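You operate a simulated robot arm through the tools that you are given. There is no shell and no other tool. Be economical: measure what you need, move in short steps, check, and stop when the job is done.

You run a simulated two-armed robot. Do the job below in one go: nothing can be reset, and whatever is moved stays where it is left.

JOB
Push the crumb drawer shut. Put the test tile marked "Dobbrel" from the belt past the gate on the low top of the dryer cabinet and the test tile labelled "Yastorin" on the top of the flat yellow sponge. Press the red belt stop button two times. Put the empty cardboard core on the belt past the gate away on the third level from the bottom of the mould rack. Take the grey mug box and leave it on top of the white saucer. Stack the paint tin labelled "teal" from the low top of the dryer cabinet on top of the paint tin marked "blue". Put one of the short props from the low top of the dryer cabinet on the middle board of the narrow rack. Put the green ring on the top of the rollers away on the right end of the setting bench. Take the teal foam block and leave it on the rollers at the end stop. Turn the hold time knob to 30 min. Open the console cupboard door, put the small grey carton on the right end of the setting bench away on the shelf in the console cupboard, then shut the door. Lift the teal bin lid open. Any order will do. Set down upright: grey mug box, short prop.
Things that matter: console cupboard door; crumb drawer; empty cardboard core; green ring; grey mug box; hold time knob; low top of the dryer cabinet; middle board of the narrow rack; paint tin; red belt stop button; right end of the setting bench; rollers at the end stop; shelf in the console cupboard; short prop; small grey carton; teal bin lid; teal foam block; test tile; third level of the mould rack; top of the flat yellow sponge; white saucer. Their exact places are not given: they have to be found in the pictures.

It is judged by the outcome, as a careful person would: the job done as asked, and still so three seconds after it is handed in. It fails if anything else is knocked over, pushed out of place, dropped, spilled or broken. Lids that push on must go on centred and level and be pressed home; caps that screw on are set level and turned clockwise until they are tight.

ROBOT AND FRAMES
Two 7-joint arms with two-finger parallel grippers on one trunk, on a base that drives. Base frame: it is fixed to the floor where the robot stands at the start and does not move with it; the origin is under the middle of the robot, x ahead of it, y to its left, z up. Lengths are in m, angles in degrees, forces in N, time in s.
The left shoulder is at the start at [0.06, 0.147, 0.543], the right one opposite. With the tool pointing down near the work surface each hand reaches from about 0.32 to 0.76 m from the robot's upright axis, wherever it stands, measured 20 degrees to its own side. Places, roughly: console cupboard door [0.4, -2.2, 0.4]; crumb drawer [0.6, -0.1, 0.5]; empty cardboard core (8x8x5 cm) [1.4, 0.2, 0.8]; green ring (6x6x2 cm) [3.9, -4.7, 0.8]; grey mug box [3, -1.5, 0.5]; hold time knob [-0.4, -6, 0.9]; low top of the dryer cabinet [4.5, -2.8, 1]; middle board of the narrow rack [3.1, -1.3, 0.5]; paint tin [4.5, -2.75, 1]; red belt stop button [1.1, 0.2, 0.6]; right end of the setting bench [-1.6, -4.8, 0.8]; rollers at the end stop [4.6, -5.4, 0.8]; shelf in the console cupboard [0.6, -2.1, 0.4]; short prop (5x5x5 cm) [4.6, -2.6, 1.1]; small grey carton [-1.5, -4.5, 0.75]; teal bin lid [-2.3, 0.8, 0.3]; teal foam block (6x6x5 cm) [2.4, -6.9, 1.1]; test tile [1, 0, 0.75]; third level of the mould rack [2.4, -7, 1]; top of the flat yellow sponge (16x13 cm) [-3.04, -2.42, 0.88]; white saucer (15x15x4 cm) [0.4, 2.5, 0.8]. Payload 3.43 kg a hand.
The tool frame of a hand sits at the grasp point between the pads (the TCP): z along the fingers, y along the line on which they close. The tips reach 0.03 m beyond it. Largest opening 0.094 m; finger width 0.028, thickness 0.01; the body of the gripper, 0.05 by 0.096 m, starts 0.055 m behind the TCP.
Orientation is told as [roll, pitch, yaw] about the base's x, y, z axes, in that order, counted from this pose: with the fingers straight down and closing along the base's y, the tool's x points along the base's -x, its y along +y and its z along -z.

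CONTROLS
- The arms move only by the tool move_arm. It takes "left_increments", "right_increments" or both (then of equal length, played together; a hand with none holds still); each is a list that holds one entry, the list of rows, each a list of 6 numbers: the shift along the tool's x, y, z in units of 25 mm (1.0 is 25 mm), then the turn, a rotation vector about the tool's x, y, z in units of 4 degrees (1.0 is 4 degrees). In form: [[[x, y, z, wx, wy, wz], ...]]. A call has 1 to 20 rows; each row shifts and turns the commanded pose from where the row before left it, along the tool's axes as they then stand. "left_hand" and "right_hand" are, for a hand that has rows, the closure in counts, from 0 (fully open) to 255 (shut), set as the call begins (left out, the last holds). A call with a number of a shift or a turn outside -1 to 1 is refused whole. A row lasts 0.2 s, in which the tool goes at most 0.05 m and 8.6 degrees; a call with a longer step from one row to the next is refused whole, and so is a gripper value outside its range. A pose out of reach is approached as far as the arm can. The call stops where the force on the tool passes 40 N (or 10 N more than at its start, if that is more) or the arm is blocked; 0.2 s more then pass. The fingers move at their own pace (about 0.072 m/s each) and stop on an object; they squeeze with about 41 N. The grip force told is the motor's: it shows also when the fingers shut on nothing. Time passes only in rows, and 0.2 s behind the last, so rows that do not move let the fingers close. It gives the time, the measured TCP pose, the force on the tool (base axes), the opening and the grip force at its end, in the units of the frame above (readings bear some noise), with the torque about the TCP (base axes, N m) and any sound that the robot's microphone picked up.
- Cameras (640 x 400 px; columns grow to the right, rows downward): "scene" is now at [0.054, 0.0123, 1.169]; the picture's right is [0.14, -0.99, 0.00], its down [-0.63, -0.09, -0.78] and it looks along [0.77, 0.11, -0.63] (base axes); focal length 278 px, centre (320, 200). "left" rides on the left gripper at [0.076, -0.014, -0.103] in its tool frame; the picture's right is [0.18, 0.98, 0.00], its down [-0.75, 0.14, -0.64] and it looks along [-0.63, 0.12, 0.77] (tool axes); focal length 243 px, centre (320, 200). "right" rides on the right gripper at [0.076, 0.014, -0.103] in its tool frame; the picture's right is [-0.18, 0.98, 0.00], its down [-0.75, -0.14, -0.64] and it looks along [-0.63, -0.12, 0.77] (tool axes); focal length 243 px, centre (320, 200).
- get_image(camera): a new picture of that camera. The clock stands still meanwhile.
- lift_body(by): slides the trunk up (or, below 0, down) by that many m; the arms and the scene camera ride with it, the base frame stays. It gives what a move gives, with no picture.
- base_move(legs): drives the robot by 1 to 6 legs, each [ahead, left, turn to the left] in m, m and degrees, along the robot's own axes; the way and the turn of a leg run together, so that a leg with both is an arc; at most 1.5 m and 180 degrees a leg. The arms and the cameras ride along, it lands a little off, and it stops where it bumps. It gives what a move gives.
- turn_head(pan, tilt): turns the head with the scene camera to pan (to the left, within 86 degrees either way) and tilt (down, from -29 to 69), counted from straight ahead of the robot. It gives what a move gives.
- locate(camera, pixels): for up to 12 pixels [column, row] of the newest picture of that camera ("zoom" is the newest enlarged one), the place [x, y, z] in the base frame of the surface seen there, good to about 0.002 m. The clock stands still meanwhile.
- close_up(camera, box): a new picture of the part [left, top, right, bottom] of that camera's present view, enlarged. The clock stands still meanwhile.
- hand_in(): hands the job in; it is judged then, once.

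Keep the steps short. Do not move on a guess: measure, check each grasp and each placing, and mend mistakes. In all there are 378 turns and 352 pictures (those below and enlarged ones count). Leave the grippers open and the arms clear of the work at the hand-in unless told otherwise, and finish with a single line.

The tools are called after "Call:" by a JSON object that holds its "name" and its "arguments". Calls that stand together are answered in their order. move_arm: Moves the arms, as the interface text tells. Its arguments: {"type":"object","properties":{"left_increments":{"type":"array","items":{"type":"array","items":{"type":"array","items":{"type":"number"}}}},"left_hand":{"type":"number"},"right_increments":{"type":"array","items":{"type":"array","items":{"type":"array","items":{"type":"number"}}}},"right_hand":{"type":"number"}},"required":[]} The other tools are called the same way: lift_body (by) slides the trunk up or down; base_move (legs) drives the base; turn_head (pan, tilt) turns the head that bears the scene camera; get_image (camera) takes a picture; locate (camera, pixels) gives the place of the surface under pixels of a picture; close_up (camera, box) takes an enlarged picture of a part of a camera's view; hand_in () hands the job in.

At the start:

```text
clock: 0.0
left_ee_pos: [0.3299, 0.1912, 1.0003]
left_ee_rot: [0.1, -0.3, -0.1]
left_wrist_force: [-0.4, 0.1, 0.2]
left_ft_torque: [-0.02, 0.01, -0.01]
left_grip_width: 0.094
left_grasp_force: 0.0
right_ee_pos: [0.3011, -0.0824, 0.9993]
right_ee_rot: [0.0, -0.2, -0.1]
right_wrist_force: [-0.1, 0.9, 0.6]
right_ft_torque: [-0.02, 0.0, -0.02]
right_grip_width: 0.0938
right_grasp_force: 0.2
trunk travel left (down, up): [-0.25, 0.0]
robot x, y, heading: [0.001, 0.0003, -0.1]
head pan, tilt: [7.9, 39.2]
```

scene: 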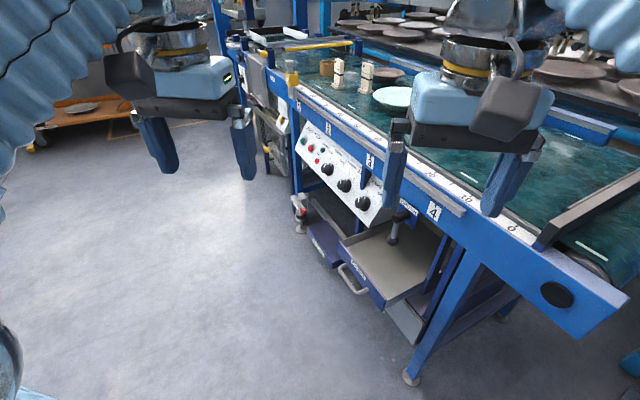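
right: 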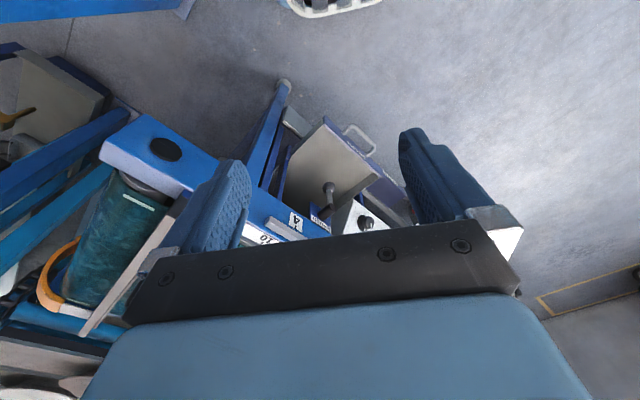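
left: 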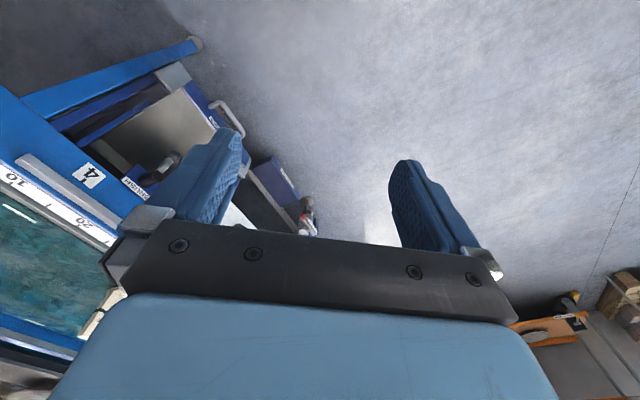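

I see the belt line ahead, with the open crumb drawer (handle ~ (353,280)), the control panel with a red button (~(312,148)), and things on the belt. I'll locate these and take a close-up.

Call:
{"name": "locate", "arguments": {"camera": "scene", "pixels": [[353, 280], [345, 255], [383, 305], [420, 240], [312, 148], [318, 162], [338, 72], [366, 78], [327, 68], [392, 97], [345, 185], [362, 203]]}}

Call:
{"name": "close_up", "arguments": {"camera": "scene", "box": [240, 20, 440, 145]}}

Call:
{"name": "close_up", "arguments": {"camera": "scene", "box": [260, 100, 460, 325]}}

```text
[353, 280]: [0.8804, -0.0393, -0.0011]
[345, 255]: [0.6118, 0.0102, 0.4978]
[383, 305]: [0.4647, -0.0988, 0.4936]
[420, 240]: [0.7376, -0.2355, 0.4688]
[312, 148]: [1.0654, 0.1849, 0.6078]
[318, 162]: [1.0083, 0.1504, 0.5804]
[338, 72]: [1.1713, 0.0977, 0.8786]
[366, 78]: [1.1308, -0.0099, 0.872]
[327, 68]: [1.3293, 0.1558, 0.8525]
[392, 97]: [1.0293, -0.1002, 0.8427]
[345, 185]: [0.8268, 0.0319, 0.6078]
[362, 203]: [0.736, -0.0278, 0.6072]
```

```text
3.20 times, centred on (340, 82) of scene
```

zoom: 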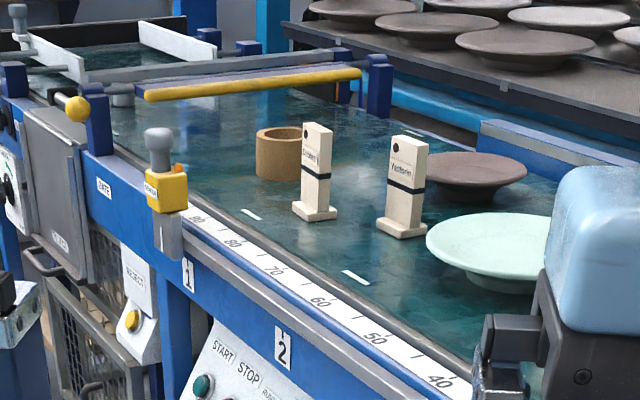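

```text
1.78 times, centred on (360, 212) of scene
```

zoom: 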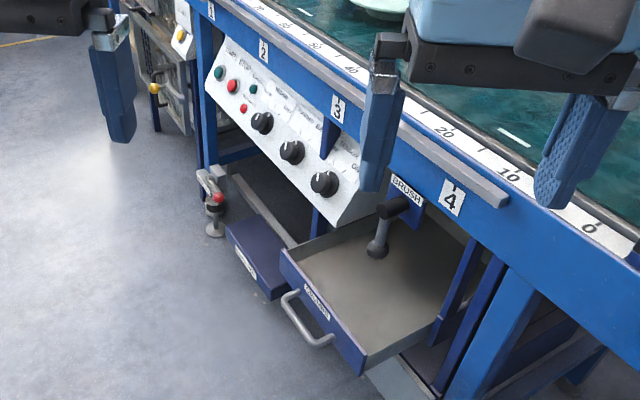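

Call:
{"name": "close_up", "arguments": {"camera": "scene", "box": [320, 50, 384, 100]}}

Call:
{"name": "close_up", "arguments": {"camera": "scene", "box": [290, 110, 380, 166]}}

Call:
{"name": "close_up", "arguments": {"camera": "scene", "box": [310, 220, 450, 320]}}

```text
8.00 times, centred on (352, 75) of scene
```

zoom: 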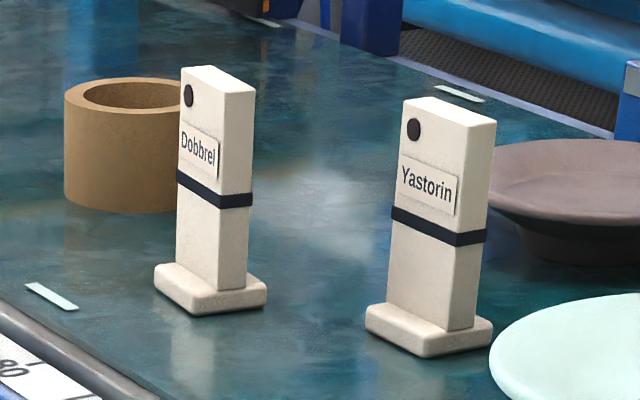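

```text
7.11 times, centred on (335, 138) of scene
```

zoom: 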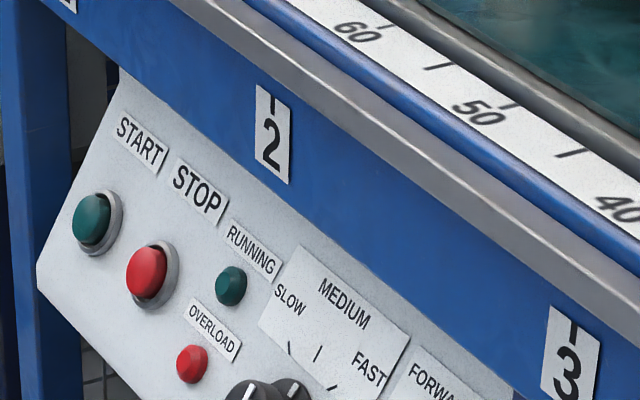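

```text
4.00 times, centred on (380, 270) of scene
```

zoom: 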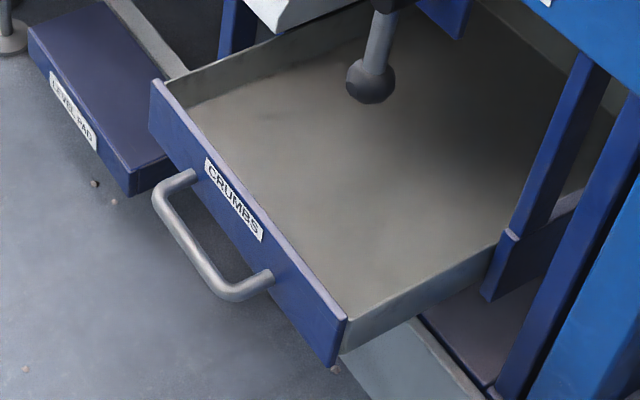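

Call:
{"name": "locate", "arguments": {"camera": "zoom", "pixels": [[156, 84], [343, 320], [175, 180], [185, 230], [240, 290], [265, 275], [235, 200], [165, 150], [325, 355], [500, 250], [70, 110]]}}

Call:
{"name": "close_up", "arguments": {"camera": "scene", "box": [320, 50, 384, 100]}}

Call:
{"name": "locate", "arguments": {"camera": "zoom", "pixels": [[185, 75], [250, 90], [200, 300], [215, 85], [158, 272], [262, 290], [408, 105], [490, 122], [450, 112], [450, 345], [80, 100], [110, 205]]}}

Call:
{"name": "close_up", "arguments": {"camera": "scene", "box": [290, 110, 380, 166]}}

Call:
{"name": "locate", "arguments": {"camera": "zoom", "pixels": [[147, 268], [135, 255], [160, 280], [165, 310], [110, 330], [240, 410], [60, 260], [115, 90], [350, 250], [560, 250], [300, 180]]}}

```text
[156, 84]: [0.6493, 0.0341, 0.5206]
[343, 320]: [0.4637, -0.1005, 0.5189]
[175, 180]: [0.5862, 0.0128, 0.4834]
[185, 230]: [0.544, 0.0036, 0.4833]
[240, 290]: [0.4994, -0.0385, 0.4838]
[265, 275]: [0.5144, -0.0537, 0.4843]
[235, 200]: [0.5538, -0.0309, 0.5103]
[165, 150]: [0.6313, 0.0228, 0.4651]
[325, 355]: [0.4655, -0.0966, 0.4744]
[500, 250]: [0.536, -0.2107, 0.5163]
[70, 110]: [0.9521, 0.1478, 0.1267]
```

```text
8.00 times, centred on (352, 75) of scene
```

zoom: 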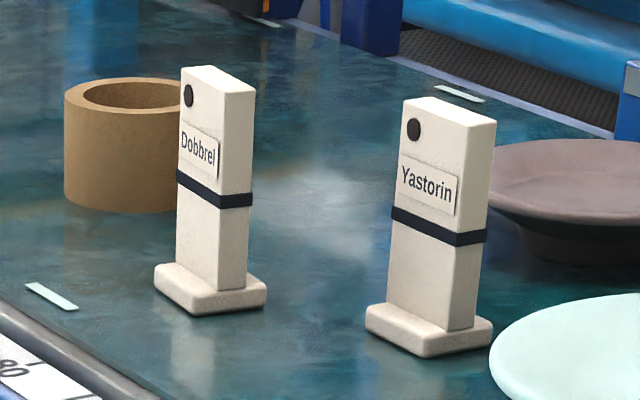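

```text
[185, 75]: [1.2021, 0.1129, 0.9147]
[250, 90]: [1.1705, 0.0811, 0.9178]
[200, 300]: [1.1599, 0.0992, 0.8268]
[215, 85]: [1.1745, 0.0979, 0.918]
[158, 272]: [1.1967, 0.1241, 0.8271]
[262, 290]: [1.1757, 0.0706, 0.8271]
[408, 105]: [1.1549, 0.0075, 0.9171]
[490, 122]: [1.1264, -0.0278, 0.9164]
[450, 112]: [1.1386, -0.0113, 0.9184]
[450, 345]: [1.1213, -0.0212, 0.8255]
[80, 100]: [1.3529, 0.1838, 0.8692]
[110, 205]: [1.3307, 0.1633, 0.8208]
```

```text
7.11 times, centred on (335, 138) of scene
```

zoom: 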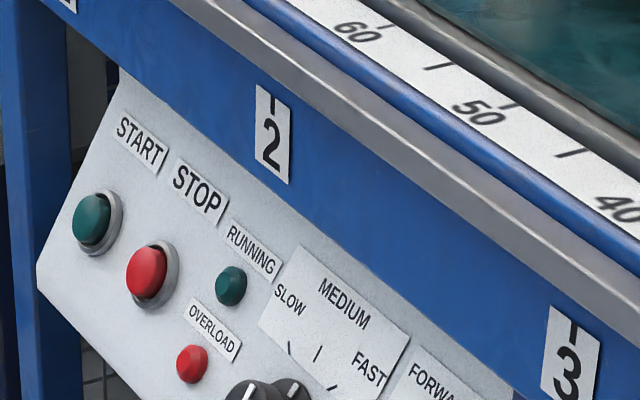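

```text
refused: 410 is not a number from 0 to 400
```

Call:
{"name": "locate", "arguments": {"camera": "zoom", "pixels": [[147, 268], [135, 255], [160, 280], [170, 320], [120, 320], [240, 375], [60, 260], [118, 100], [350, 250], [560, 250], [300, 180], [410, 65]]}}

Call:
{"name": "turn_head", "arguments": {"pan": 0, "tilt": 20}}

Call:
{"name": "get_image", "arguments": {"camera": "scene"}}

```text
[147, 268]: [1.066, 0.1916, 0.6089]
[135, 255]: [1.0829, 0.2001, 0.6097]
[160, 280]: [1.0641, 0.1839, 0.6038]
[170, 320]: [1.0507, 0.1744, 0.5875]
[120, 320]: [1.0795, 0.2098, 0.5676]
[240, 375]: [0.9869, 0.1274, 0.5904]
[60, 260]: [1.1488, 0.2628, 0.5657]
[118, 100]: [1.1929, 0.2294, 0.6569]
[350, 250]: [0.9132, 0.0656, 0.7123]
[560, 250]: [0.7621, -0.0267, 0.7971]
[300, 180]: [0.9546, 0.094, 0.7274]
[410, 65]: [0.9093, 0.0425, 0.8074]
```

```text
clock: 0.8
left_ee_pos: [0.3289, 0.191, 1.0002]
left_ee_rot: [0.0, -0.2, 0.0]
left_wrist_force: [0.3, 0.0, -0.1]
left_ft_torque: [0.0, -0.03, -0.03]
left_grip_width: 0.0942
left_grasp_force: 0.1
right_ee_pos: [0.3008, -0.082, 0.9999]
right_ee_rot: [0.1, -0.1, -0.1]
right_wrist_force: [-0.8, -0.2, 0.8]
right_ft_torque: [0.05, 0.02, -0.01]
right_grip_width: 0.0939
right_grasp_force: 0.0
trunk travel left (down, up): [-0.25, 0.0]
robot x, y, heading: [0.0022, 0.0004, -0.1]
head pan, tilt: [0.0, 20.0]
```

```text
341 pictures are left
```

scene: 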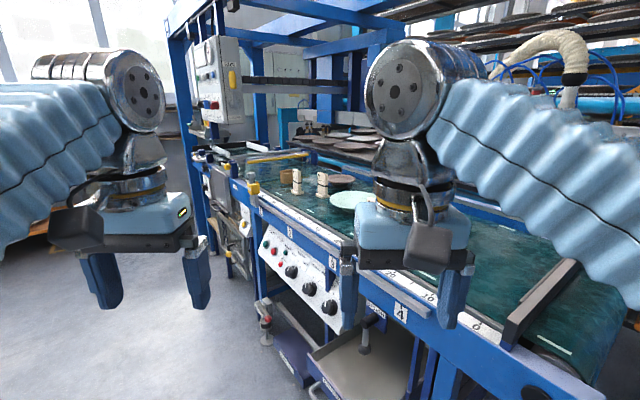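

Drawer front runs at 36° (belt axis). I'll turn to face the belt squarely (heading −54°) and slide left so the button lies at left hand and drawer at right hand.

Call:
{"name": "base_move", "arguments": {"legs": [[0, 0, -54], [-0.1, 0.7, 0]]}}

Call:
{"name": "turn_head", "arguments": {"pan": 0, "tilt": 50}}

Call:
{"name": "get_image", "arguments": {"camera": "scene"}}

```text
clock: 7.2
left_ee_pos: [0.8635, 0.3374, 1.0]
left_ee_rot: [-0.1, -0.2, -54.5]
left_wrist_force: [0.7, 0.5, 0.5]
left_ft_torque: [0.0, 0.03, 0.01]
left_grip_width: 0.0941
left_grasp_force: 0.0
right_ee_pos: [0.6248, 0.2007, 1.0]
right_ee_rot: [0.2, -0.1, -54.4]
right_wrist_force: [-0.4, -0.1, 0.6]
right_ft_torque: [0.04, -0.01, 0.0]
right_grip_width: 0.0939
right_grasp_force: 0.1
trunk travel left (down, up): [-0.25, 0.0]
robot x, y, heading: [0.5175, 0.4915, -54.6]
head pan, tilt: [0.0, 20.0]
```

```text
clock: 8.1
left_ee_pos: [0.864, 0.3363, 1.001]
left_ee_rot: [0.0, -0.3, -54.4]
left_wrist_force: [-0.1, -0.4, 0.5]
left_ft_torque: [-0.03, -0.01, -0.03]
left_grip_width: 0.0939
left_grasp_force: 0.0
right_ee_pos: [0.6239, 0.2015, 0.9995]
right_ee_rot: [0.1, -0.1, -54.4]
right_wrist_force: [0.6, -0.1, -0.2]
right_ft_torque: [0.03, 0.02, 0.01]
right_grip_width: 0.0939
right_grasp_force: 0.0
trunk travel left (down, up): [-0.25, 0.0]
robot x, y, heading: [0.5179, 0.4931, -54.3]
head pan, tilt: [0.0, 50.0]
```

```text
340 pictures are left
```

scene: 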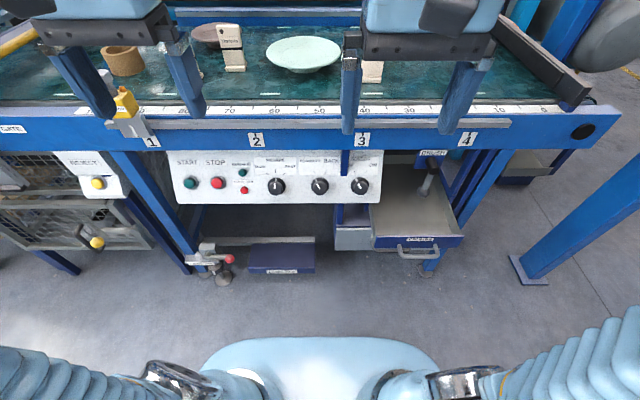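

Heading is −54.4. Button lies 0.564 ahead / 0.270 left; drawer front 0.45 ahead / 0.275 right. Lowering both closed hands in front of them.

Call:
{"name": "move_arm", "arguments": {"left_increments": [[[-0.3, 0.2, 0.825, 0, 0, 0], [-0.3, 0.2, 0.825, 0, 0, 0], [-0.3, 0.2, 0.825, 0, 0, 0], [-0.3, 0.2, 0.825, 0, 0, 0], [-0.3, 0.2, 0.825, 0, 0, 0], [-0.3, 0.2, 0.825, 0, 0, 0], [-0.3, 0.2, 0.825, 0, 0, 0], [-0.3, 0.2, 0.825, 0, 0, 0], [-0.3, 0.2, 0.825, 0, 0, 0], [-0.3, 0.2, 0.825, 0, 0, 0], [-0.3, 0.2, 0.825, 0, 0, 0], [-0.3, 0.2, 0.825, 0, 0, 0], [-0.3, 0.2, 0.825, 0, 0, 0], [-0.3, 0.2, 0.825, 0, 0, 0], [-0.3, 0.2, 0.825, 0, 0, 0], [-0.3, 0.2, 0.825, 0, 0, 0]]], "right_increments": [[[-0.2, -0.478, 0.95, 0, 0, 0], [-0.2, -0.478, 0.95, 0, 0, 0], [-0.2, -0.478, 0.95, 0, 0, 0], [-0.2, -0.478, 0.95, 0, 0, 0], [-0.2, -0.478, 0.95, 0, 0, 0], [-0.2, -0.478, 0.95, 0, 0, 0], [-0.2, -0.478, 0.95, 0, 0, 0], [-0.2, -0.478, 0.95, 0, 0, 0], [-0.2, -0.478, 0.95, 0, 0, 0], [-0.2, -0.478, 0.95, 0, 0, 0], [-0.2, -0.478, 0.95, 0, 0, 0], [-0.2, -0.478, 0.95, 0, 0, 0], [-0.2, -0.478, 0.95, 0, 0, 0], [-0.2, -0.478, 0.95, 0, 0, 0], [-0.2, -0.478, 0.95, 0, 0, 0], [-0.2, -0.478, 0.95, 0, 0, 0]]], "left_hand": 255, "right_hand": 255}}

Call:
{"name": "move_arm", "arguments": {"left_increments": [[[0, 0, 0, 0, -1, 0], [0, 0, 0, 0, -1, 0], [0, 0, 0, 0, -1, 0], [0, 0, 0, 0, -1, 0], [0, 0, 0, 0, -1, 0], [0, 0, 0, 0, -1, 0], [0, 0, 0, 0, -1, 0], [0, 0, 0, 0, -1, 0], [0, 0, 0, 0, -1, 0], [0, 0, 0, 0, -1, 0], [0, 0, 0, 0, -1, 0], [0, 0, 0, 0, -1, 0], [0, 0, 0, 0, -1, 0], [0, 0, 0, 0, -1, 0], [0, 0, 0, 0, -1, 0]]], "right_increments": [[[0, 0, 0, 0, -1, 0], [0, 0, 0, 0, -1, 0], [0, 0, 0, 0, -1, 0], [0, 0, 0, 0, -1, 0], [0, 0, 0, 0, -1, 0], [0, 0, 0, 0, -1, 0], [0, 0, 0, 0, -1, 0], [0, 0, 0, 0, -1, 0], [0, 0, 0, 0, -1, 0], [0, 0, 0, 0, -1, 0], [0, 0, 0, 0, -1, 0], [0, 0, 0, 0, -1, 0], [0, 0, 0, 0, -1, 0], [0, 0, 0, 0, -1, 0], [0, 0, 0, 0, -1, 0]]]}}

Call:
{"name": "get_image", "arguments": {"camera": "scene"}}

```text
clock: 11.5
left_ee_pos: [0.9982, 0.2849, 0.6707]
left_ee_rot: [0.0, -0.1, -54.4]
left_wrist_force: [-0.7, -0.6, 0.1]
left_ft_torque: [-0.03, -0.01, 0.04]
left_grip_width: 0.0
left_grasp_force: 33.3
right_ee_pos: [0.5188, 0.0273, 0.6171]
right_ee_rot: [0.0, -0.2, -54.3]
right_wrist_force: [0.4, -0.1, -0.3]
right_ft_torque: [-0.03, 0.01, -0.03]
right_grip_width: 0.0
right_grasp_force: 33.2
trunk travel left (down, up): [-0.25, 0.0]
robot x, y, heading: [0.5215, 0.4956, -54.3]
head pan, tilt: [0.0, 50.0]
```

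```text
clock: 14.7
left_ee_pos: [1.0065, 0.2915, 0.6688]
left_ee_rot: [2.9, -51.1, -55.0]
left_wrist_force: [0.1, -0.1, 1.1]
left_ft_torque: [-0.01, 0.03, -0.01]
left_grip_width: 0.0
left_grasp_force: 33.0
left hand out of reach, approached as far as the arm can: row 12, 14
right_ee_pos: [0.5267, -0.042, 0.6475]
right_ee_rot: [-2.2, -49.4, -54.1]
right_wrist_force: [0.0, 0.3, 0.2]
right_ft_torque: [-0.01, 0.01, 0.0]
right_grip_width: 0.0
right_grasp_force: 32.8
right hand out of reach, approached as far as the arm can: row 8, 9, 10, 11, 12, 13, 14, 15
trunk travel left (down, up): [-0.25, 0.0]
robot x, y, heading: [0.5135, 0.4935, -54.3]
head pan, tilt: [0.0, 50.0]
```

```text
339 pictures are left
```

scene: 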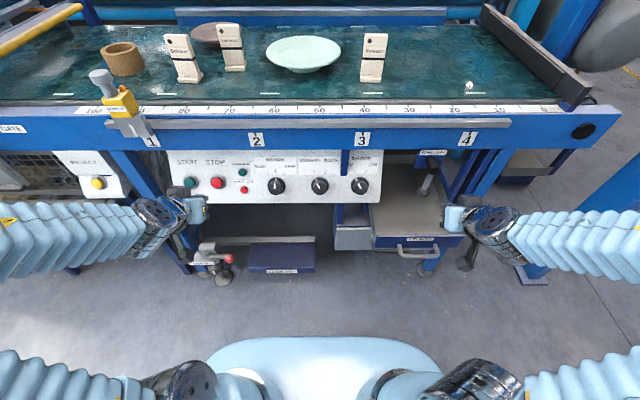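

A third tile also stands at (372,58); I'll read it later. Left hand now goes along the press axis toward the button.

Call:
{"name": "move_arm", "arguments": {"left_increments": [[[0, 0, 0.7, 0, 0, 0], [0, 0, 0.7, 0, 0, 0], [0, 0, 0.7, 0, 0, 0], [0, 0, 0.5, 0, 0, 0], [0, 0, 0, 0, 0, 0]]]}}

Call:
{"name": "close_up", "arguments": {"camera": "scene", "box": [130, 130, 290, 230]}}

Call:
{"name": "close_up", "arguments": {"camera": "scene", "box": [140, 20, 400, 100]}}

```text
clock: 15.9
left_ee_pos: [1.0366, 0.2511, 0.6281]
left_ee_rot: [2.9, -51.3, -55.1]
left_wrist_force: [-0.3, -0.8, -0.8]
left_ft_torque: [0.04, -0.03, 0.02]
left_grip_width: 0.0
left_grasp_force: 33.1
right_ee_pos: [0.5268, -0.0433, 0.6467]
right_ee_rot: [-2.2, -49.2, -54.2]
right_wrist_force: [0.6, 0.1, -0.3]
right_ft_torque: [0.0, 0.01, -0.02]
right_grip_width: 0.0001
right_grasp_force: 33.2
trunk travel left (down, up): [-0.25, 0.0]
robot x, y, heading: [0.5143, 0.4921, -54.6]
head pan, tilt: [0.0, 50.0]
```

```text
4.00 times, centred on (210, 180) of scene
```

zoom: 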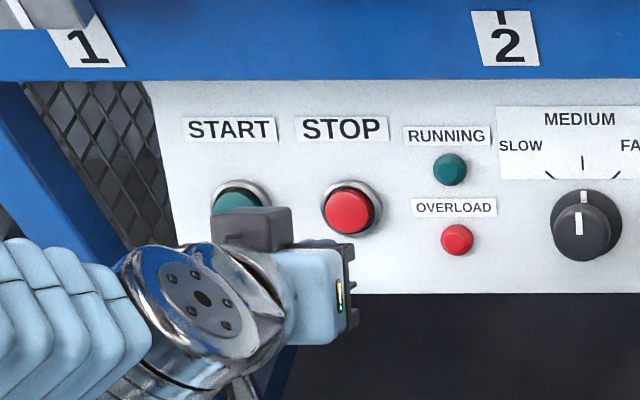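

```text
2.46 times, centred on (270, 60) of scene
```

zoom: 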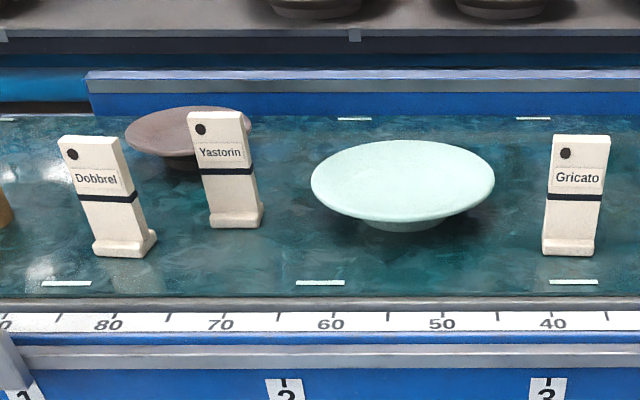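

Tiles read: Dobbrel, Yastorin, Gricato. Tip is ~1 cm left of the STOP button; I correct and press along the panel normal.

Call:
{"name": "move_arm", "arguments": {"left_increments": [[[-0.68, -0.42, -0.55, 0, 0, 0], [-0.063, 0, 0.396, 0, 0, 0], [-0.063, 0, 0.396, 0, 0, 0], [-0.063, 0, 0.396, 0, 0, 0], [-0.063, 0, 0.396, 0, 0, 0], [0, 0, 0, 0, 0, 0]]]}}

Call:
{"name": "close_up", "arguments": {"camera": "left", "box": [160, 50, 480, 250]}}

Call:
{"name": "close_up", "arguments": {"camera": "scene", "box": [130, 130, 290, 230]}}

```text
clock: 17.3
left_ee_pos: [1.0502, 0.2192, 0.6299]
left_ee_rot: [2.9, -51.2, -54.9]
left_wrist_force: [-0.2, 0.3, 0.7]
left_ft_torque: [-0.02, -0.01, 0.01]
left_grip_width: 0.0001
left_grasp_force: 33.5
right_ee_pos: [0.5277, -0.0418, 0.6472]
right_ee_rot: [-2.2, -49.2, -54.2]
right_wrist_force: [-0.5, 0.2, -0.8]
right_ft_torque: [0.0, 0.01, -0.01]
right_grip_width: 0.0
right_grasp_force: 33.1
trunk travel left (down, up): [-0.25, 0.0]
robot x, y, heading: [0.5175, 0.4918, -54.3]
head pan, tilt: [0.0, 50.0]
```

```text
2.00 times, centred on (320, 150) of left
```

zoom: 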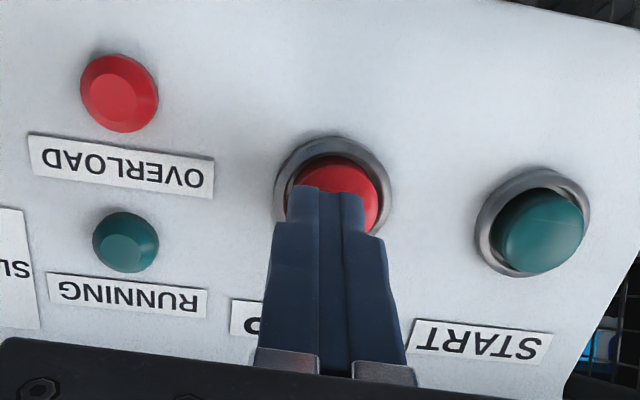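

```text
4.00 times, centred on (210, 180) of scene
```

zoom: 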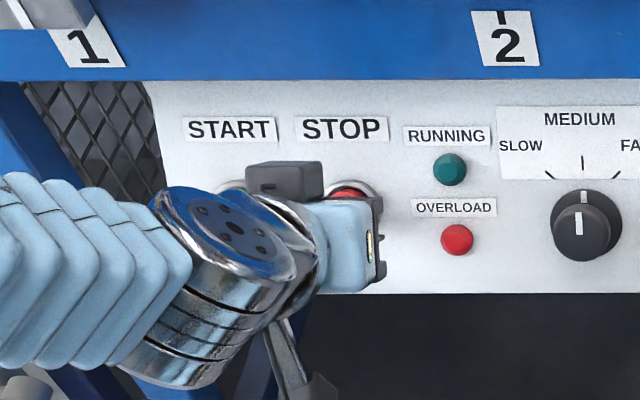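

The tip is right over the red STOP button. Pressing gently.

Call:
{"name": "move_arm", "arguments": {"left_increments": [[[-0.025, 0, 0.158, 0, 0, 0], [-0.025, 0, 0.158, 0, 0, 0], [-0.025, 0, 0.158, 0, 0, 0], [-0.025, 0, 0.158, 0, 0, 0], [-0.025, 0, 0.158, 0, 0, 0]]]}}

```text
clock: 18.3
left_ee_pos: [1.0553, 0.2088, 0.6249]
left_ee_rot: [2.9, -51.2, -55.0]
left_wrist_force: [-15.0, 20.5, 18.7]
left_ft_torque: [-0.4, -0.13, 0.02]
left_grip_width: 0.0
left_grasp_force: 33.3
right_ee_pos: [0.5268, -0.0417, 0.6479]
right_ee_rot: [-1.9, -49.5, -54.0]
right_wrist_force: [0.0, -0.4, -0.5]
right_ft_torque: [-0.01, -0.05, 0.0]
right_grip_width: 0.0001
right_grasp_force: 33.1
trunk travel left (down, up): [-0.25, 0.0]
robot x, y, heading: [0.5152, 0.4921, -54.4]
head pan, tilt: [0.0, 50.0]
heard: click
stopped in row 5 (left hand): the force on the tool passed its limit at 48 N (the readings are from after the stop); the commanded pose is now the measured one
```

A click: press one. Back off 2 cm, then press again.

Call:
{"name": "move_arm", "arguments": {"left_increments": [[[0.06, 0, -0.4, 0, 0, 0], [0.06, 0, -0.4, 0, 0, 0], [0, 0, 0, 0, 0, 0]]]}}

Call:
{"name": "move_arm", "arguments": {"left_increments": [[[-0.03, 0, 0.2, 0, 0, 0], [-0.03, 0, 0.2, 0, 0, 0], [-0.025, 0, 0.158, 0, 0, 0], [-0.025, 0, 0.158, 0, 0, 0], [-0.02, 0, 0.1, 0, 0, 0]]]}}

```text
clock: 19.1
left_ee_pos: [1.046, 0.2236, 0.6336]
left_ee_rot: [2.8, -51.0, -55.0]
left_wrist_force: [0.6, -0.8, 0.8]
left_ft_torque: [-0.03, 0.01, -0.03]
left_grip_width: 0.0001
left_grasp_force: 33.3
right_ee_pos: [0.5269, -0.0432, 0.6473]
right_ee_rot: [-2.1, -49.3, -53.9]
right_wrist_force: [0.1, 0.0, 0.1]
right_ft_torque: [0.01, 0.03, -0.02]
right_grip_width: 0.0
right_grasp_force: 32.6
trunk travel left (down, up): [-0.25, 0.0]
robot x, y, heading: [0.5166, 0.4952, -54.5]
head pan, tilt: [0.0, 50.0]
```

```text
clock: 20.3
left_ee_pos: [1.0556, 0.2097, 0.6229]
left_ee_rot: [2.9, -51.1, -55.0]
left_wrist_force: [-21.0, 29.3, 12.8]
left_ft_torque: [-0.05, -0.11, -0.12]
left_grip_width: 0.0
left_grasp_force: 32.9
right_ee_pos: [0.5265, -0.0417, 0.6481]
right_ee_rot: [-2.2, -49.5, -54.1]
right_wrist_force: [-0.7, 0.1, -0.2]
right_ft_torque: [-0.03, -0.01, 0.03]
right_grip_width: 0.0
right_grasp_force: 33.2
trunk travel left (down, up): [-0.25, 0.0]
robot x, y, heading: [0.5136, 0.4916, -54.4]
head pan, tilt: [0.0, 50.0]
heard: click
```

Second click heard. Withdraw the left hand, then back the base 0.2 m so the right hand can get in front of the drawer.

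Call:
{"name": "move_arm", "arguments": {"left_increments": [[[0.1, 0, -0.8, 0, 0, 0], [0.1, 0, -0.8, 0, 0, 0], [0, 0, -0.8, 0, 0, 0], [0, 0, 0, 0, 0, 0]]]}}

Call:
{"name": "base_move", "arguments": {"legs": [[-0.2, 0, 0]]}}

Call:
{"name": "get_image", "arguments": {"camera": "scene"}}

```text
clock: 21.3
left_ee_pos: [1.0252, 0.2456, 0.6559]
left_ee_rot: [3.0, -51.0, -55.0]
left_wrist_force: [0.4, -1.2, 0.1]
left_ft_torque: [0.01, 0.0, 0.04]
left_grip_width: 0.0
left_grasp_force: 32.8
right_ee_pos: [0.5267, -0.043, 0.6462]
right_ee_rot: [-2.2, -49.2, -54.0]
right_wrist_force: [0.3, -0.3, -0.3]
right_ft_torque: [-0.02, 0.02, 0.0]
right_grip_width: 0.0002
right_grasp_force: 33.2
trunk travel left (down, up): [-0.25, 0.0]
robot x, y, heading: [0.5159, 0.4982, -54.7]
head pan, tilt: [0.0, 50.0]
```

```text
clock: 22.9
left_ee_pos: [0.9069, 0.4089, 0.6552]
left_ee_rot: [2.9, -51.1, -55.1]
left_wrist_force: [0.3, 0.0, 0.7]
left_ft_torque: [0.03, 0.02, 0.01]
left_grip_width: 0.0002
left_grasp_force: 33.5
right_ee_pos: [0.4094, 0.121, 0.6461]
right_ee_rot: [-2.1, -49.4, -54.0]
right_wrist_force: [1.1, -0.3, -1.0]
right_ft_torque: [-0.01, 0.0, 0.01]
right_grip_width: 0.0
right_grasp_force: 33.3
trunk travel left (down, up): [-0.25, 0.0]
robot x, y, heading: [0.3965, 0.6587, -54.4]
head pan, tilt: [0.0, 50.0]
```

```text
334 pictures are left
```

scene: 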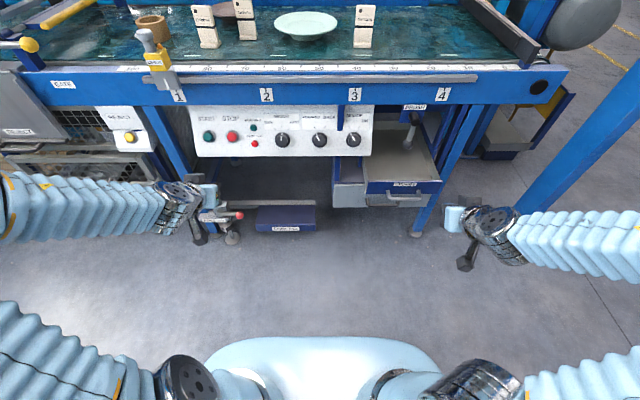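

Right hand: reduce tilt to −25° and bring the finger in front of the handle bar (0.618 ahead, z 0.483).

Call:
{"name": "move_arm", "arguments": {"right_increments": [[[0, 0, 0, 0, 1, 0], [0, 0, 0, 0, 1, 0], [0, 0, 0, 0, 1, 0], [0, 0, 0, 0, 1, 0], [0, 0, 0, 0, 1, 0], [0, 0, 0, 0, 1, 0], [-0.116, 0.15, 0.99, 0, 0, 0], [-0.116, 0.15, 0.99, 0, 0, 0], [-0.116, 0.15, 0.99, 0, 0, 0], [-0.116, 0.15, 0.99, 0, 0, 0], [-0.116, 0.15, 0.99, 0, 0, 0], [-0.116, 0.15, 0.99, 0, 0, 0], [-0.116, 0.15, 0.99, 0, 0, 0], [-0.116, 0.15, 0.99, 0, 0, 0]]]}}

Call:
{"name": "close_up", "arguments": {"camera": "scene", "box": [330, 110, 490, 240]}}

```text
clock: 25.9
left_ee_pos: [0.9083, 0.4091, 0.6556]
left_ee_rot: [2.8, -51.1, -55.1]
left_wrist_force: [0.8, 0.8, -0.6]
left_ft_torque: [-0.02, 0.0, 0.01]
left_grip_width: 0.0002
left_grasp_force: 33.1
right_ee_pos: [0.4895, 0.0228, 0.4912]
right_ee_rot: [-3.5, -33.0, -55.0]
right_wrist_force: [0.2, 0.3, -0.7]
right_ft_torque: [-0.03, 0.02, 0.02]
right_grip_width: 0.0
right_grasp_force: 33.0
right hand out of reach, approached as far as the arm can: row 3, 5
trunk travel left (down, up): [-0.25, 0.0]
robot x, y, heading: [0.3983, 0.6577, -54.3]
head pan, tilt: [0.0, 50.0]
```

```text
3.08 times, centred on (410, 175) of scene
```

zoom: 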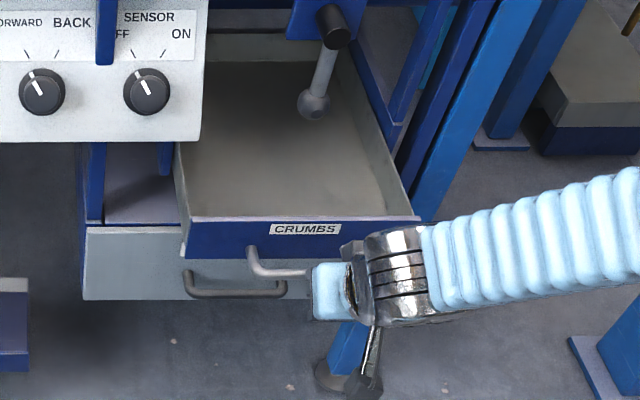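

Finger is just ahead of the handle. Lower 1.2 cm, centre it, then push forward in small steps.

Call:
{"name": "move_arm", "arguments": {"right_increments": [[[0.26, 0.88, 0.4, 0, 0, 0], [-0.503, 0, 0.327, 0, 0, 0], [-0.503, 0, 0.327, 0, 0, 0], [-0.503, 0, 0.327, 0, 0, 0], [-0.503, 0, 0.327, 0, 0, 0], [-0.503, 0, 0.327, 0, 0, 0], [-0.503, 0, 0.327, 0, 0, 0], [-0.503, 0, 0.327, 0, 0, 0]]]}}

Call:
{"name": "close_up", "arguments": {"camera": "scene", "box": [330, 110, 490, 240]}}

```text
clock: 27.7
left_ee_pos: [0.9079, 0.4091, 0.6554]
left_ee_rot: [2.9, -51.1, -55.1]
left_wrist_force: [-0.6, 0.8, -0.5]
left_ft_torque: [0.01, -0.01, 0.0]
left_grip_width: 0.0002
left_grasp_force: 32.8
right_ee_pos: [0.566, -0.0561, 0.4778]
right_ee_rot: [-3.6, -33.0, -55.1]
right_wrist_force: [-0.4, 0.4, -0.3]
right_ft_torque: [0.0, -0.03, 0.02]
right_grip_width: 0.0
right_grasp_force: 32.6
trunk travel left (down, up): [-0.25, 0.0]
robot x, y, heading: [0.3989, 0.661, -54.4]
head pan, tilt: [0.0, 50.0]
```

```text
3.08 times, centred on (410, 175) of scene
```

zoom: 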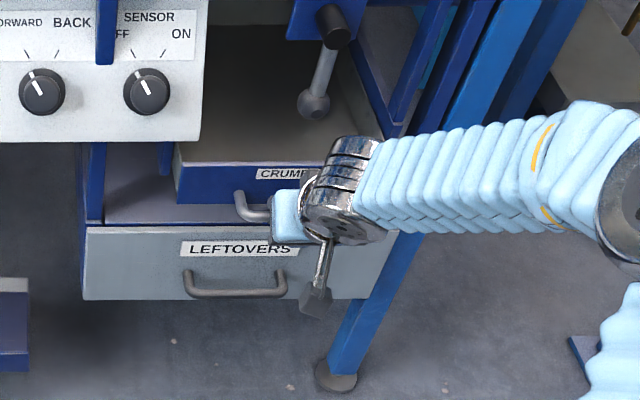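

The drawer is sliding in. Keep pushing.

Call:
{"name": "move_arm", "arguments": {"right_increments": [[[-0.503, 0, 0.327, 0, 0, 0], [-0.503, 0, 0.327, 0, 0, 0], [-0.503, 0, 0.327, 0, 0, 0], [-0.503, 0, 0.327, 0, 0, 0], [-0.503, 0, 0.327, 0, 0, 0], [-0.503, 0, 0.327, 0, 0, 0], [-0.503, 0, 0.327, 0, 0, 0], [-0.503, 0, 0.327, 0, 0, 0]]]}}

Call:
{"name": "close_up", "arguments": {"camera": "scene", "box": [330, 110, 490, 240]}}

```text
clock: 28.8
left_ee_pos: [0.9072, 0.4096, 0.6552]
left_ee_rot: [2.9, -51.0, -55.1]
left_wrist_force: [-0.8, 0.4, -0.7]
left_ft_torque: [0.02, 0.05, 0.02]
left_grip_width: 0.0003
left_grasp_force: 32.8
right_ee_pos: [0.5939, -0.0991, 0.4686]
right_ee_rot: [-3.7, -31.5, -55.3]
right_wrist_force: [-1.1, 0.5, -3.3]
right_ft_torque: [0.04, 0.06, 0.01]
right_grip_width: 0.0
right_grasp_force: 33.4
trunk travel left (down, up): [-0.25, 0.0]
robot x, y, heading: [0.3988, 0.6615, -54.4]
head pan, tilt: [0.0, 50.0]
stopped in row 5 (right hand): the force on the tool passed its limit at 102 N (the readings are from after the stop); the commanded pose is now the measured one
```

```text
3.08 times, centred on (410, 175) of scene
```

zoom: 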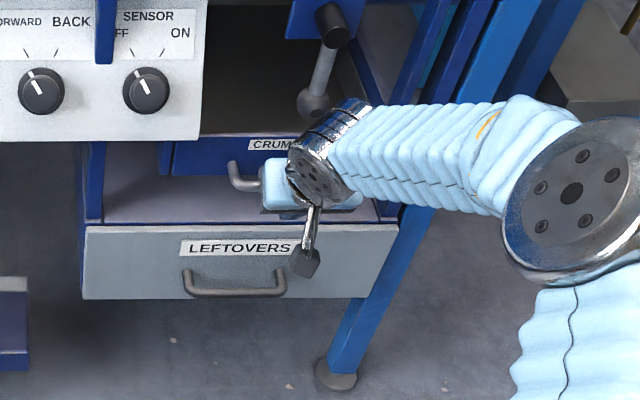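

It stopped with a hard force. I'll back off and check whether the drawer is fully in.

Call:
{"name": "move_arm", "arguments": {"right_increments": [[[0.503, 0, -0.327, 0, 0, 0], [1, 0, -0.65, 0, 0, 0], [1, 0, -0.65, 0, 0, 0], [1, 0, -0.65, 0, 0, 0], [0.5, -1, -0.4, 0, 0, 0], [0, -1, 0, 0, 0, 0], [0, -1, 0, 0, 0, 0], [0, -1, 0, 0, 0, 0]]]}}

Call:
{"name": "close_up", "arguments": {"camera": "scene", "box": [330, 110, 490, 240]}}

Call:
{"name": "locate", "arguments": {"camera": "zoom", "pixels": [[180, 135], [270, 145], [250, 165], [180, 165], [250, 110], [240, 190], [240, 220], [250, 130], [200, 180], [150, 115]]}}

```text
clock: 30.6
left_ee_pos: [0.9084, 0.4104, 0.6562]
left_ee_rot: [2.8, -51.0, -55.1]
left_wrist_force: [0.0, -1.0, 0.6]
left_ft_torque: [-0.04, -0.01, 0.0]
left_grip_width: 0.0
left_grasp_force: 32.9
right_ee_pos: [0.4444, -0.0511, 0.4808]
right_ee_rot: [-3.7, -31.6, -55.1]
right_wrist_force: [-0.2, -1.2, -0.7]
right_ft_torque: [0.03, 0.02, -0.03]
right_grip_width: 0.0001
right_grasp_force: 32.5
trunk travel left (down, up): [-0.25, 0.0]
robot x, y, heading: [0.3951, 0.6587, -54.4]
head pan, tilt: [0.0, 50.0]
```

```text
3.08 times, centred on (410, 175) of scene
```

zoom: 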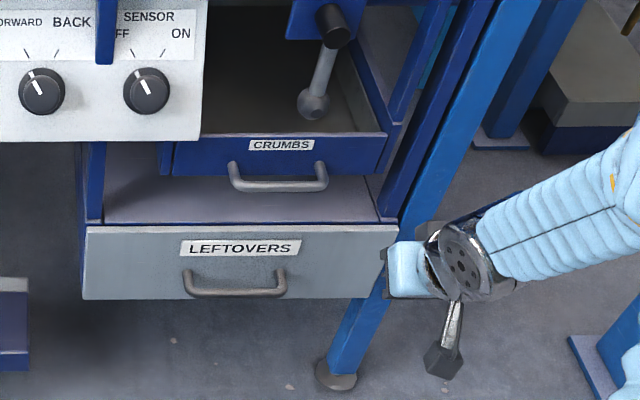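

```text
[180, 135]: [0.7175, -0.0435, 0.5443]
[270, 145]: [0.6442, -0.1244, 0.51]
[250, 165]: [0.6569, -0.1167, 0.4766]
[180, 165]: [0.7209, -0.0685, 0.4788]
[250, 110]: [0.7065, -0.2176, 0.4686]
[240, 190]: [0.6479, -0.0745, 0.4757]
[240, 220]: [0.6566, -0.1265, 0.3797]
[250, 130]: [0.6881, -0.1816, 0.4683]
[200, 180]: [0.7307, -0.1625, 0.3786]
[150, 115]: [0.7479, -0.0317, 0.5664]
```

Call:
{"name": "close_up", "arguments": {"camera": "scene", "box": [360, 130, 450, 186]}}

```text
7.11 times, centred on (405, 158) of scene
```

zoom: 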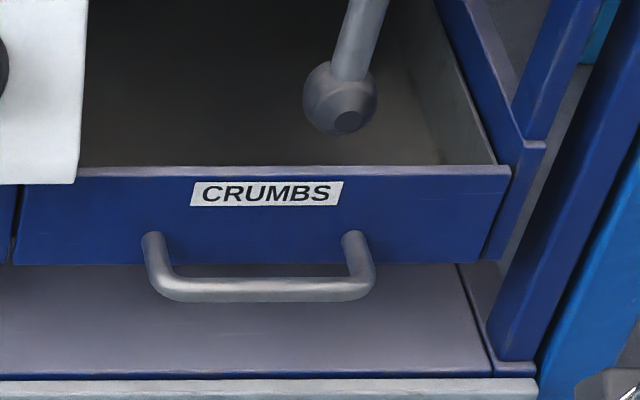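

Call:
{"name": "locate", "arguments": {"camera": "zoom", "pixels": [[520, 200], [505, 240], [532, 160], [6, 230], [60, 220], [430, 220], [490, 200], [495, 170], [455, 170]]}}

```text
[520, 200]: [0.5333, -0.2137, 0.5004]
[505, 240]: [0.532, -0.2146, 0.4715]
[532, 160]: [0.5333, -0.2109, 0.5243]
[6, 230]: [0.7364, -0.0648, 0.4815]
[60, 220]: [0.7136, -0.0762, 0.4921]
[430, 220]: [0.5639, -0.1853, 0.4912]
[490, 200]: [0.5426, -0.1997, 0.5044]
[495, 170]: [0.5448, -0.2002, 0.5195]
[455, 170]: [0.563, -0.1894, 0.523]
```

The drawer front is now within ~4 mm of its runner ends – shut. Next raise both hands and bring them vertical, opening them.

Call:
{"name": "move_arm", "arguments": {"left_increments": [[[-0.777, 0, -0.63, 0, 0, 0], [-0.777, 0, -0.63, 0, 0, 0], [-0.777, 0, -0.63, 0, 0, 0], [-0.777, 0, -0.63, 0, 0, 0], [-0.777, 0, -0.63, 0, 0, 0], [-0.777, 0, -0.63, 0, 0, 0], [-0.777, 0, -0.63, 0, 0, 0], [-0.777, 0, -0.63, 0, 0, 0], [-0.777, 0, -0.63, 0, 0, 0], [-0.777, 0, -0.63, 0, 0, 0], [-0.777, 0, -0.63, 0, 0, 0], [-0.777, 0, -0.63, 0, 0, 0], [-0.777, 0, -0.63, 0, 0, 0], [-0.777, 0, -0.63, 0, 0, 0], [-0.777, 0, -0.63, 0, 0, 0], [-0.777, 0, -0.63, 0, 0, 0], [0, 0, 0, 0, 0, 0], [0, 0, 0, 0, 0, 0], [0, 0, 0, 0, 0, 0], [0, 0, 0, 0, 0, 0]]], "right_increments": [[[-0.55, 0, -0.9, 0, 0, 0], [-0.55, 0, -0.9, 0, 0, 0], [-0.55, 0, -0.9, 0, 0, 0], [-0.55, 0, -0.9, 0, 0, 0], [-0.55, 0, -0.9, 0, 0, 0], [-0.55, 0, -0.9, 0, 0, 0], [-0.55, 0, -0.9, 0, 0, 0], [-0.55, 0, -0.9, 0, 0, 0], [-0.55, 0, -0.9, 0, 0, 0], [-0.55, 0, -0.9, 0, 0, 0], [-0.55, 0, -0.9, 0, 0, 0], [-0.55, 0, -0.9, 0, 0, 0], [-0.55, 0, -0.9, 0, 0, 0], [-0.55, 0, -0.9, 0, 0, 0], [-0.55, 0, -0.9, 0, 0, 0], [-0.55, 0, -0.9, 0, 0, 0], [-0.55, 0, -0.9, 0, 0, 0], [-0.55, 0, -0.9, 0, 0, 0], [-0.55, 0, -0.9, 0, 0, 0], [-0.55, 0, -0.9, 0, 0, 0]]], "left_hand": 0, "right_hand": 0}}

Call:
{"name": "move_arm", "arguments": {"left_increments": [[[0, 0, 0, 0, 0.98, 0], [0, 0, 0, 0, 0.98, 0], [0, 0, 0, 0, 0.98, 0], [0, 0, 0, 0, 0.98, 0], [0, 0, 0, 0, 0.98, 0], [0, 0, 0, 0, 0.98, 0], [0, 0, 0, 0, 0.98, 0], [0, 0, 0, 0, 0.98, 0], [0, 0, 0, 0, 0.98, 0], [0, 0, 0, 0, 0.98, 0], [0, 0, 0, 0, 0.98, 0], [0, 0, 0, 0, 0.98, 0], [0, 0, 0, 0, 0.98, 0]]], "right_increments": [[[0, 0, 0, 0, 0.608, 0], [0, 0, 0, 0, 0.608, 0], [0, 0, 0, 0, 0.608, 0], [0, 0, 0, 0, 0.608, 0], [0, 0, 0, 0, 0.608, 0], [0, 0, 0, 0, 0.608, 0], [0, 0, 0, 0, 0.608, 0], [0, 0, 0, 0, 0.608, 0], [0, 0, 0, 0, 0.608, 0], [0, 0, 0, 0, 0.608, 0], [0, 0, 0, 0, 0.608, 0], [0, 0, 0, 0, 0.608, 0], [0, 0, 0, 0, 0.608, 0]]]}}

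Call:
{"name": "turn_head", "arguments": {"pan": 0, "tilt": 45}}

Call:
{"name": "get_image", "arguments": {"camera": "scene"}}

```text
clock: 34.8
left_ee_pos: [0.8968, 0.4034, 1.0576]
left_ee_rot: [2.8, -50.9, -55.1]
left_wrist_force: [0.6, 0.8, 0.1]
left_ft_torque: [-0.04, -0.02, 0.02]
left_grip_width: 0.0942
left_grasp_force: 0.0
right_ee_pos: [0.4682, -0.0329, 1.0046]
right_ee_rot: [-3.7, -31.4, -55.1]
right_wrist_force: [0.2, 0.0, 0.4]
right_ft_torque: [0.02, -0.02, 0.01]
right_grip_width: 0.094
right_grasp_force: 0.1
trunk travel left (down, up): [-0.25, 0.0]
robot x, y, heading: [0.4018, 0.6597, -54.4]
head pan, tilt: [0.0, 50.0]
```

```text
clock: 37.6
left_ee_pos: [0.8926, 0.4219, 1.0034]
left_ee_rot: [2.3, -7.1, -53.9]
left_wrist_force: [-0.7, -0.4, -0.6]
left_ft_torque: [0.0, 0.0, -0.02]
left_grip_width: 0.094
left_grasp_force: 0.0
left hand out of reach, approached as far as the arm can: row 8, 9, 10, 11, 12, 13
right_ee_pos: [0.4534, 0.0188, 0.9421]
right_ee_rot: [-2.6, -6.3, -57.4]
right_wrist_force: [-0.2, 0.6, -0.2]
right_ft_torque: [0.01, -0.01, -0.03]
right_grip_width: 0.0943
right_grasp_force: 0.0
right hand out of reach, approached as far as the arm can: row 1, 2, 3, 4, 5, 6, 7, 9, 10, 11, 12
trunk travel left (down, up): [-0.25, 0.0]
robot x, y, heading: [0.4019, 0.6562, -54.3]
head pan, tilt: [0.0, 50.0]
```

```text
clock: 38.2
left_ee_pos: [0.8921, 0.4231, 1.0022]
left_ee_rot: [2.3, -7.0, -53.9]
left_wrist_force: [0.2, -1.2, 0.3]
left_ft_torque: [-0.01, -0.02, 0.03]
left_grip_width: 0.0941
left_grasp_force: 0.1
right_ee_pos: [0.4535, 0.0194, 0.9416]
right_ee_rot: [-2.7, -6.3, -57.5]
right_wrist_force: [-0.8, 0.1, 0.4]
right_ft_torque: [0.01, 0.02, -0.02]
right_grip_width: 0.0937
right_grasp_force: 0.2
trunk travel left (down, up): [-0.25, 0.0]
robot x, y, heading: [0.4005, 0.6546, -54.6]
head pan, tilt: [0.0, 45.0]
```

```text
328 pictures are left
```

scene: 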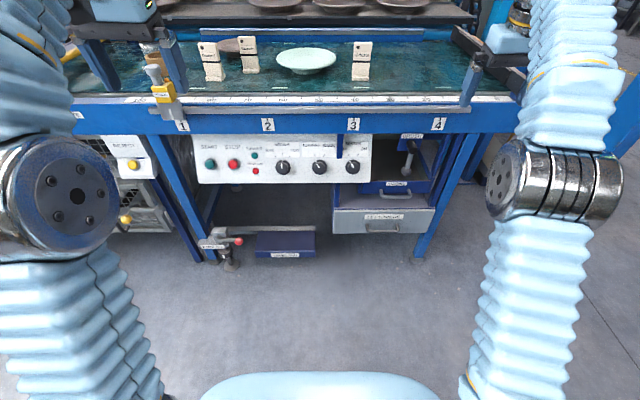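

Call:
{"name": "locate", "arguments": {"camera": "scene", "pixels": [[153, 67], [163, 95], [209, 46], [248, 40], [213, 78], [250, 70], [76, 40], [270, 98], [385, 226], [153, 45], [305, 60], [148, 180]]}}

Call:
{"name": "close_up", "arguments": {"camera": "scene", "box": [60, 20, 280, 130]}}

```text
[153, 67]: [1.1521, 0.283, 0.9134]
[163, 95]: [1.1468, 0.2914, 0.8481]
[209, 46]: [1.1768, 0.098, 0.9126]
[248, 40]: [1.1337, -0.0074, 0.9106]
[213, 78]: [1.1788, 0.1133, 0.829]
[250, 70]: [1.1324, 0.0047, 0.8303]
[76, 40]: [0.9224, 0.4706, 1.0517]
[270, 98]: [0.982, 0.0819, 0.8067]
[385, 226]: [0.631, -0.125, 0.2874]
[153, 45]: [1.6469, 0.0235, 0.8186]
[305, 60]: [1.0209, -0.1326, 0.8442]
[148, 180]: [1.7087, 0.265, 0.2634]
```

```text
2.91 times, centred on (170, 75) of scene
```

zoom: 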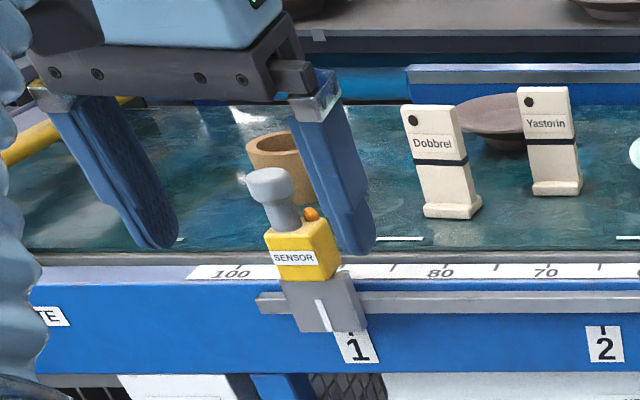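

Call:
{"name": "close_up", "arguments": {"camera": "scene", "box": [190, 30, 270, 80]}}

Call:
{"name": "locate", "arguments": {"camera": "zoom", "pixels": [[80, 125], [185, 125], [210, 350], [110, 355], [90, 110], [175, 108], [395, 85], [490, 90], [240, 360], [420, 290], [510, 290]]}}

```text
8.00 times, centred on (230, 55) of scene
```

zoom: 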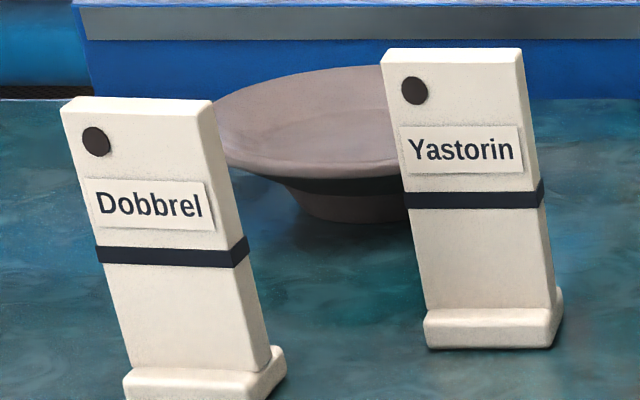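

```text
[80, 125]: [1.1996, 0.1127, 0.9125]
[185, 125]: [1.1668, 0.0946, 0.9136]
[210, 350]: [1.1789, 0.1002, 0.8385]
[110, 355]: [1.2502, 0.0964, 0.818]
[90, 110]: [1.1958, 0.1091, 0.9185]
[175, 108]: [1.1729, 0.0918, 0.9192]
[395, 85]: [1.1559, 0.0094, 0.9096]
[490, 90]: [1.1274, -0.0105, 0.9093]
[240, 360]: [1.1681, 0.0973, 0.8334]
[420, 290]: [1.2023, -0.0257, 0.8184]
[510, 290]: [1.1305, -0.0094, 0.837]
```

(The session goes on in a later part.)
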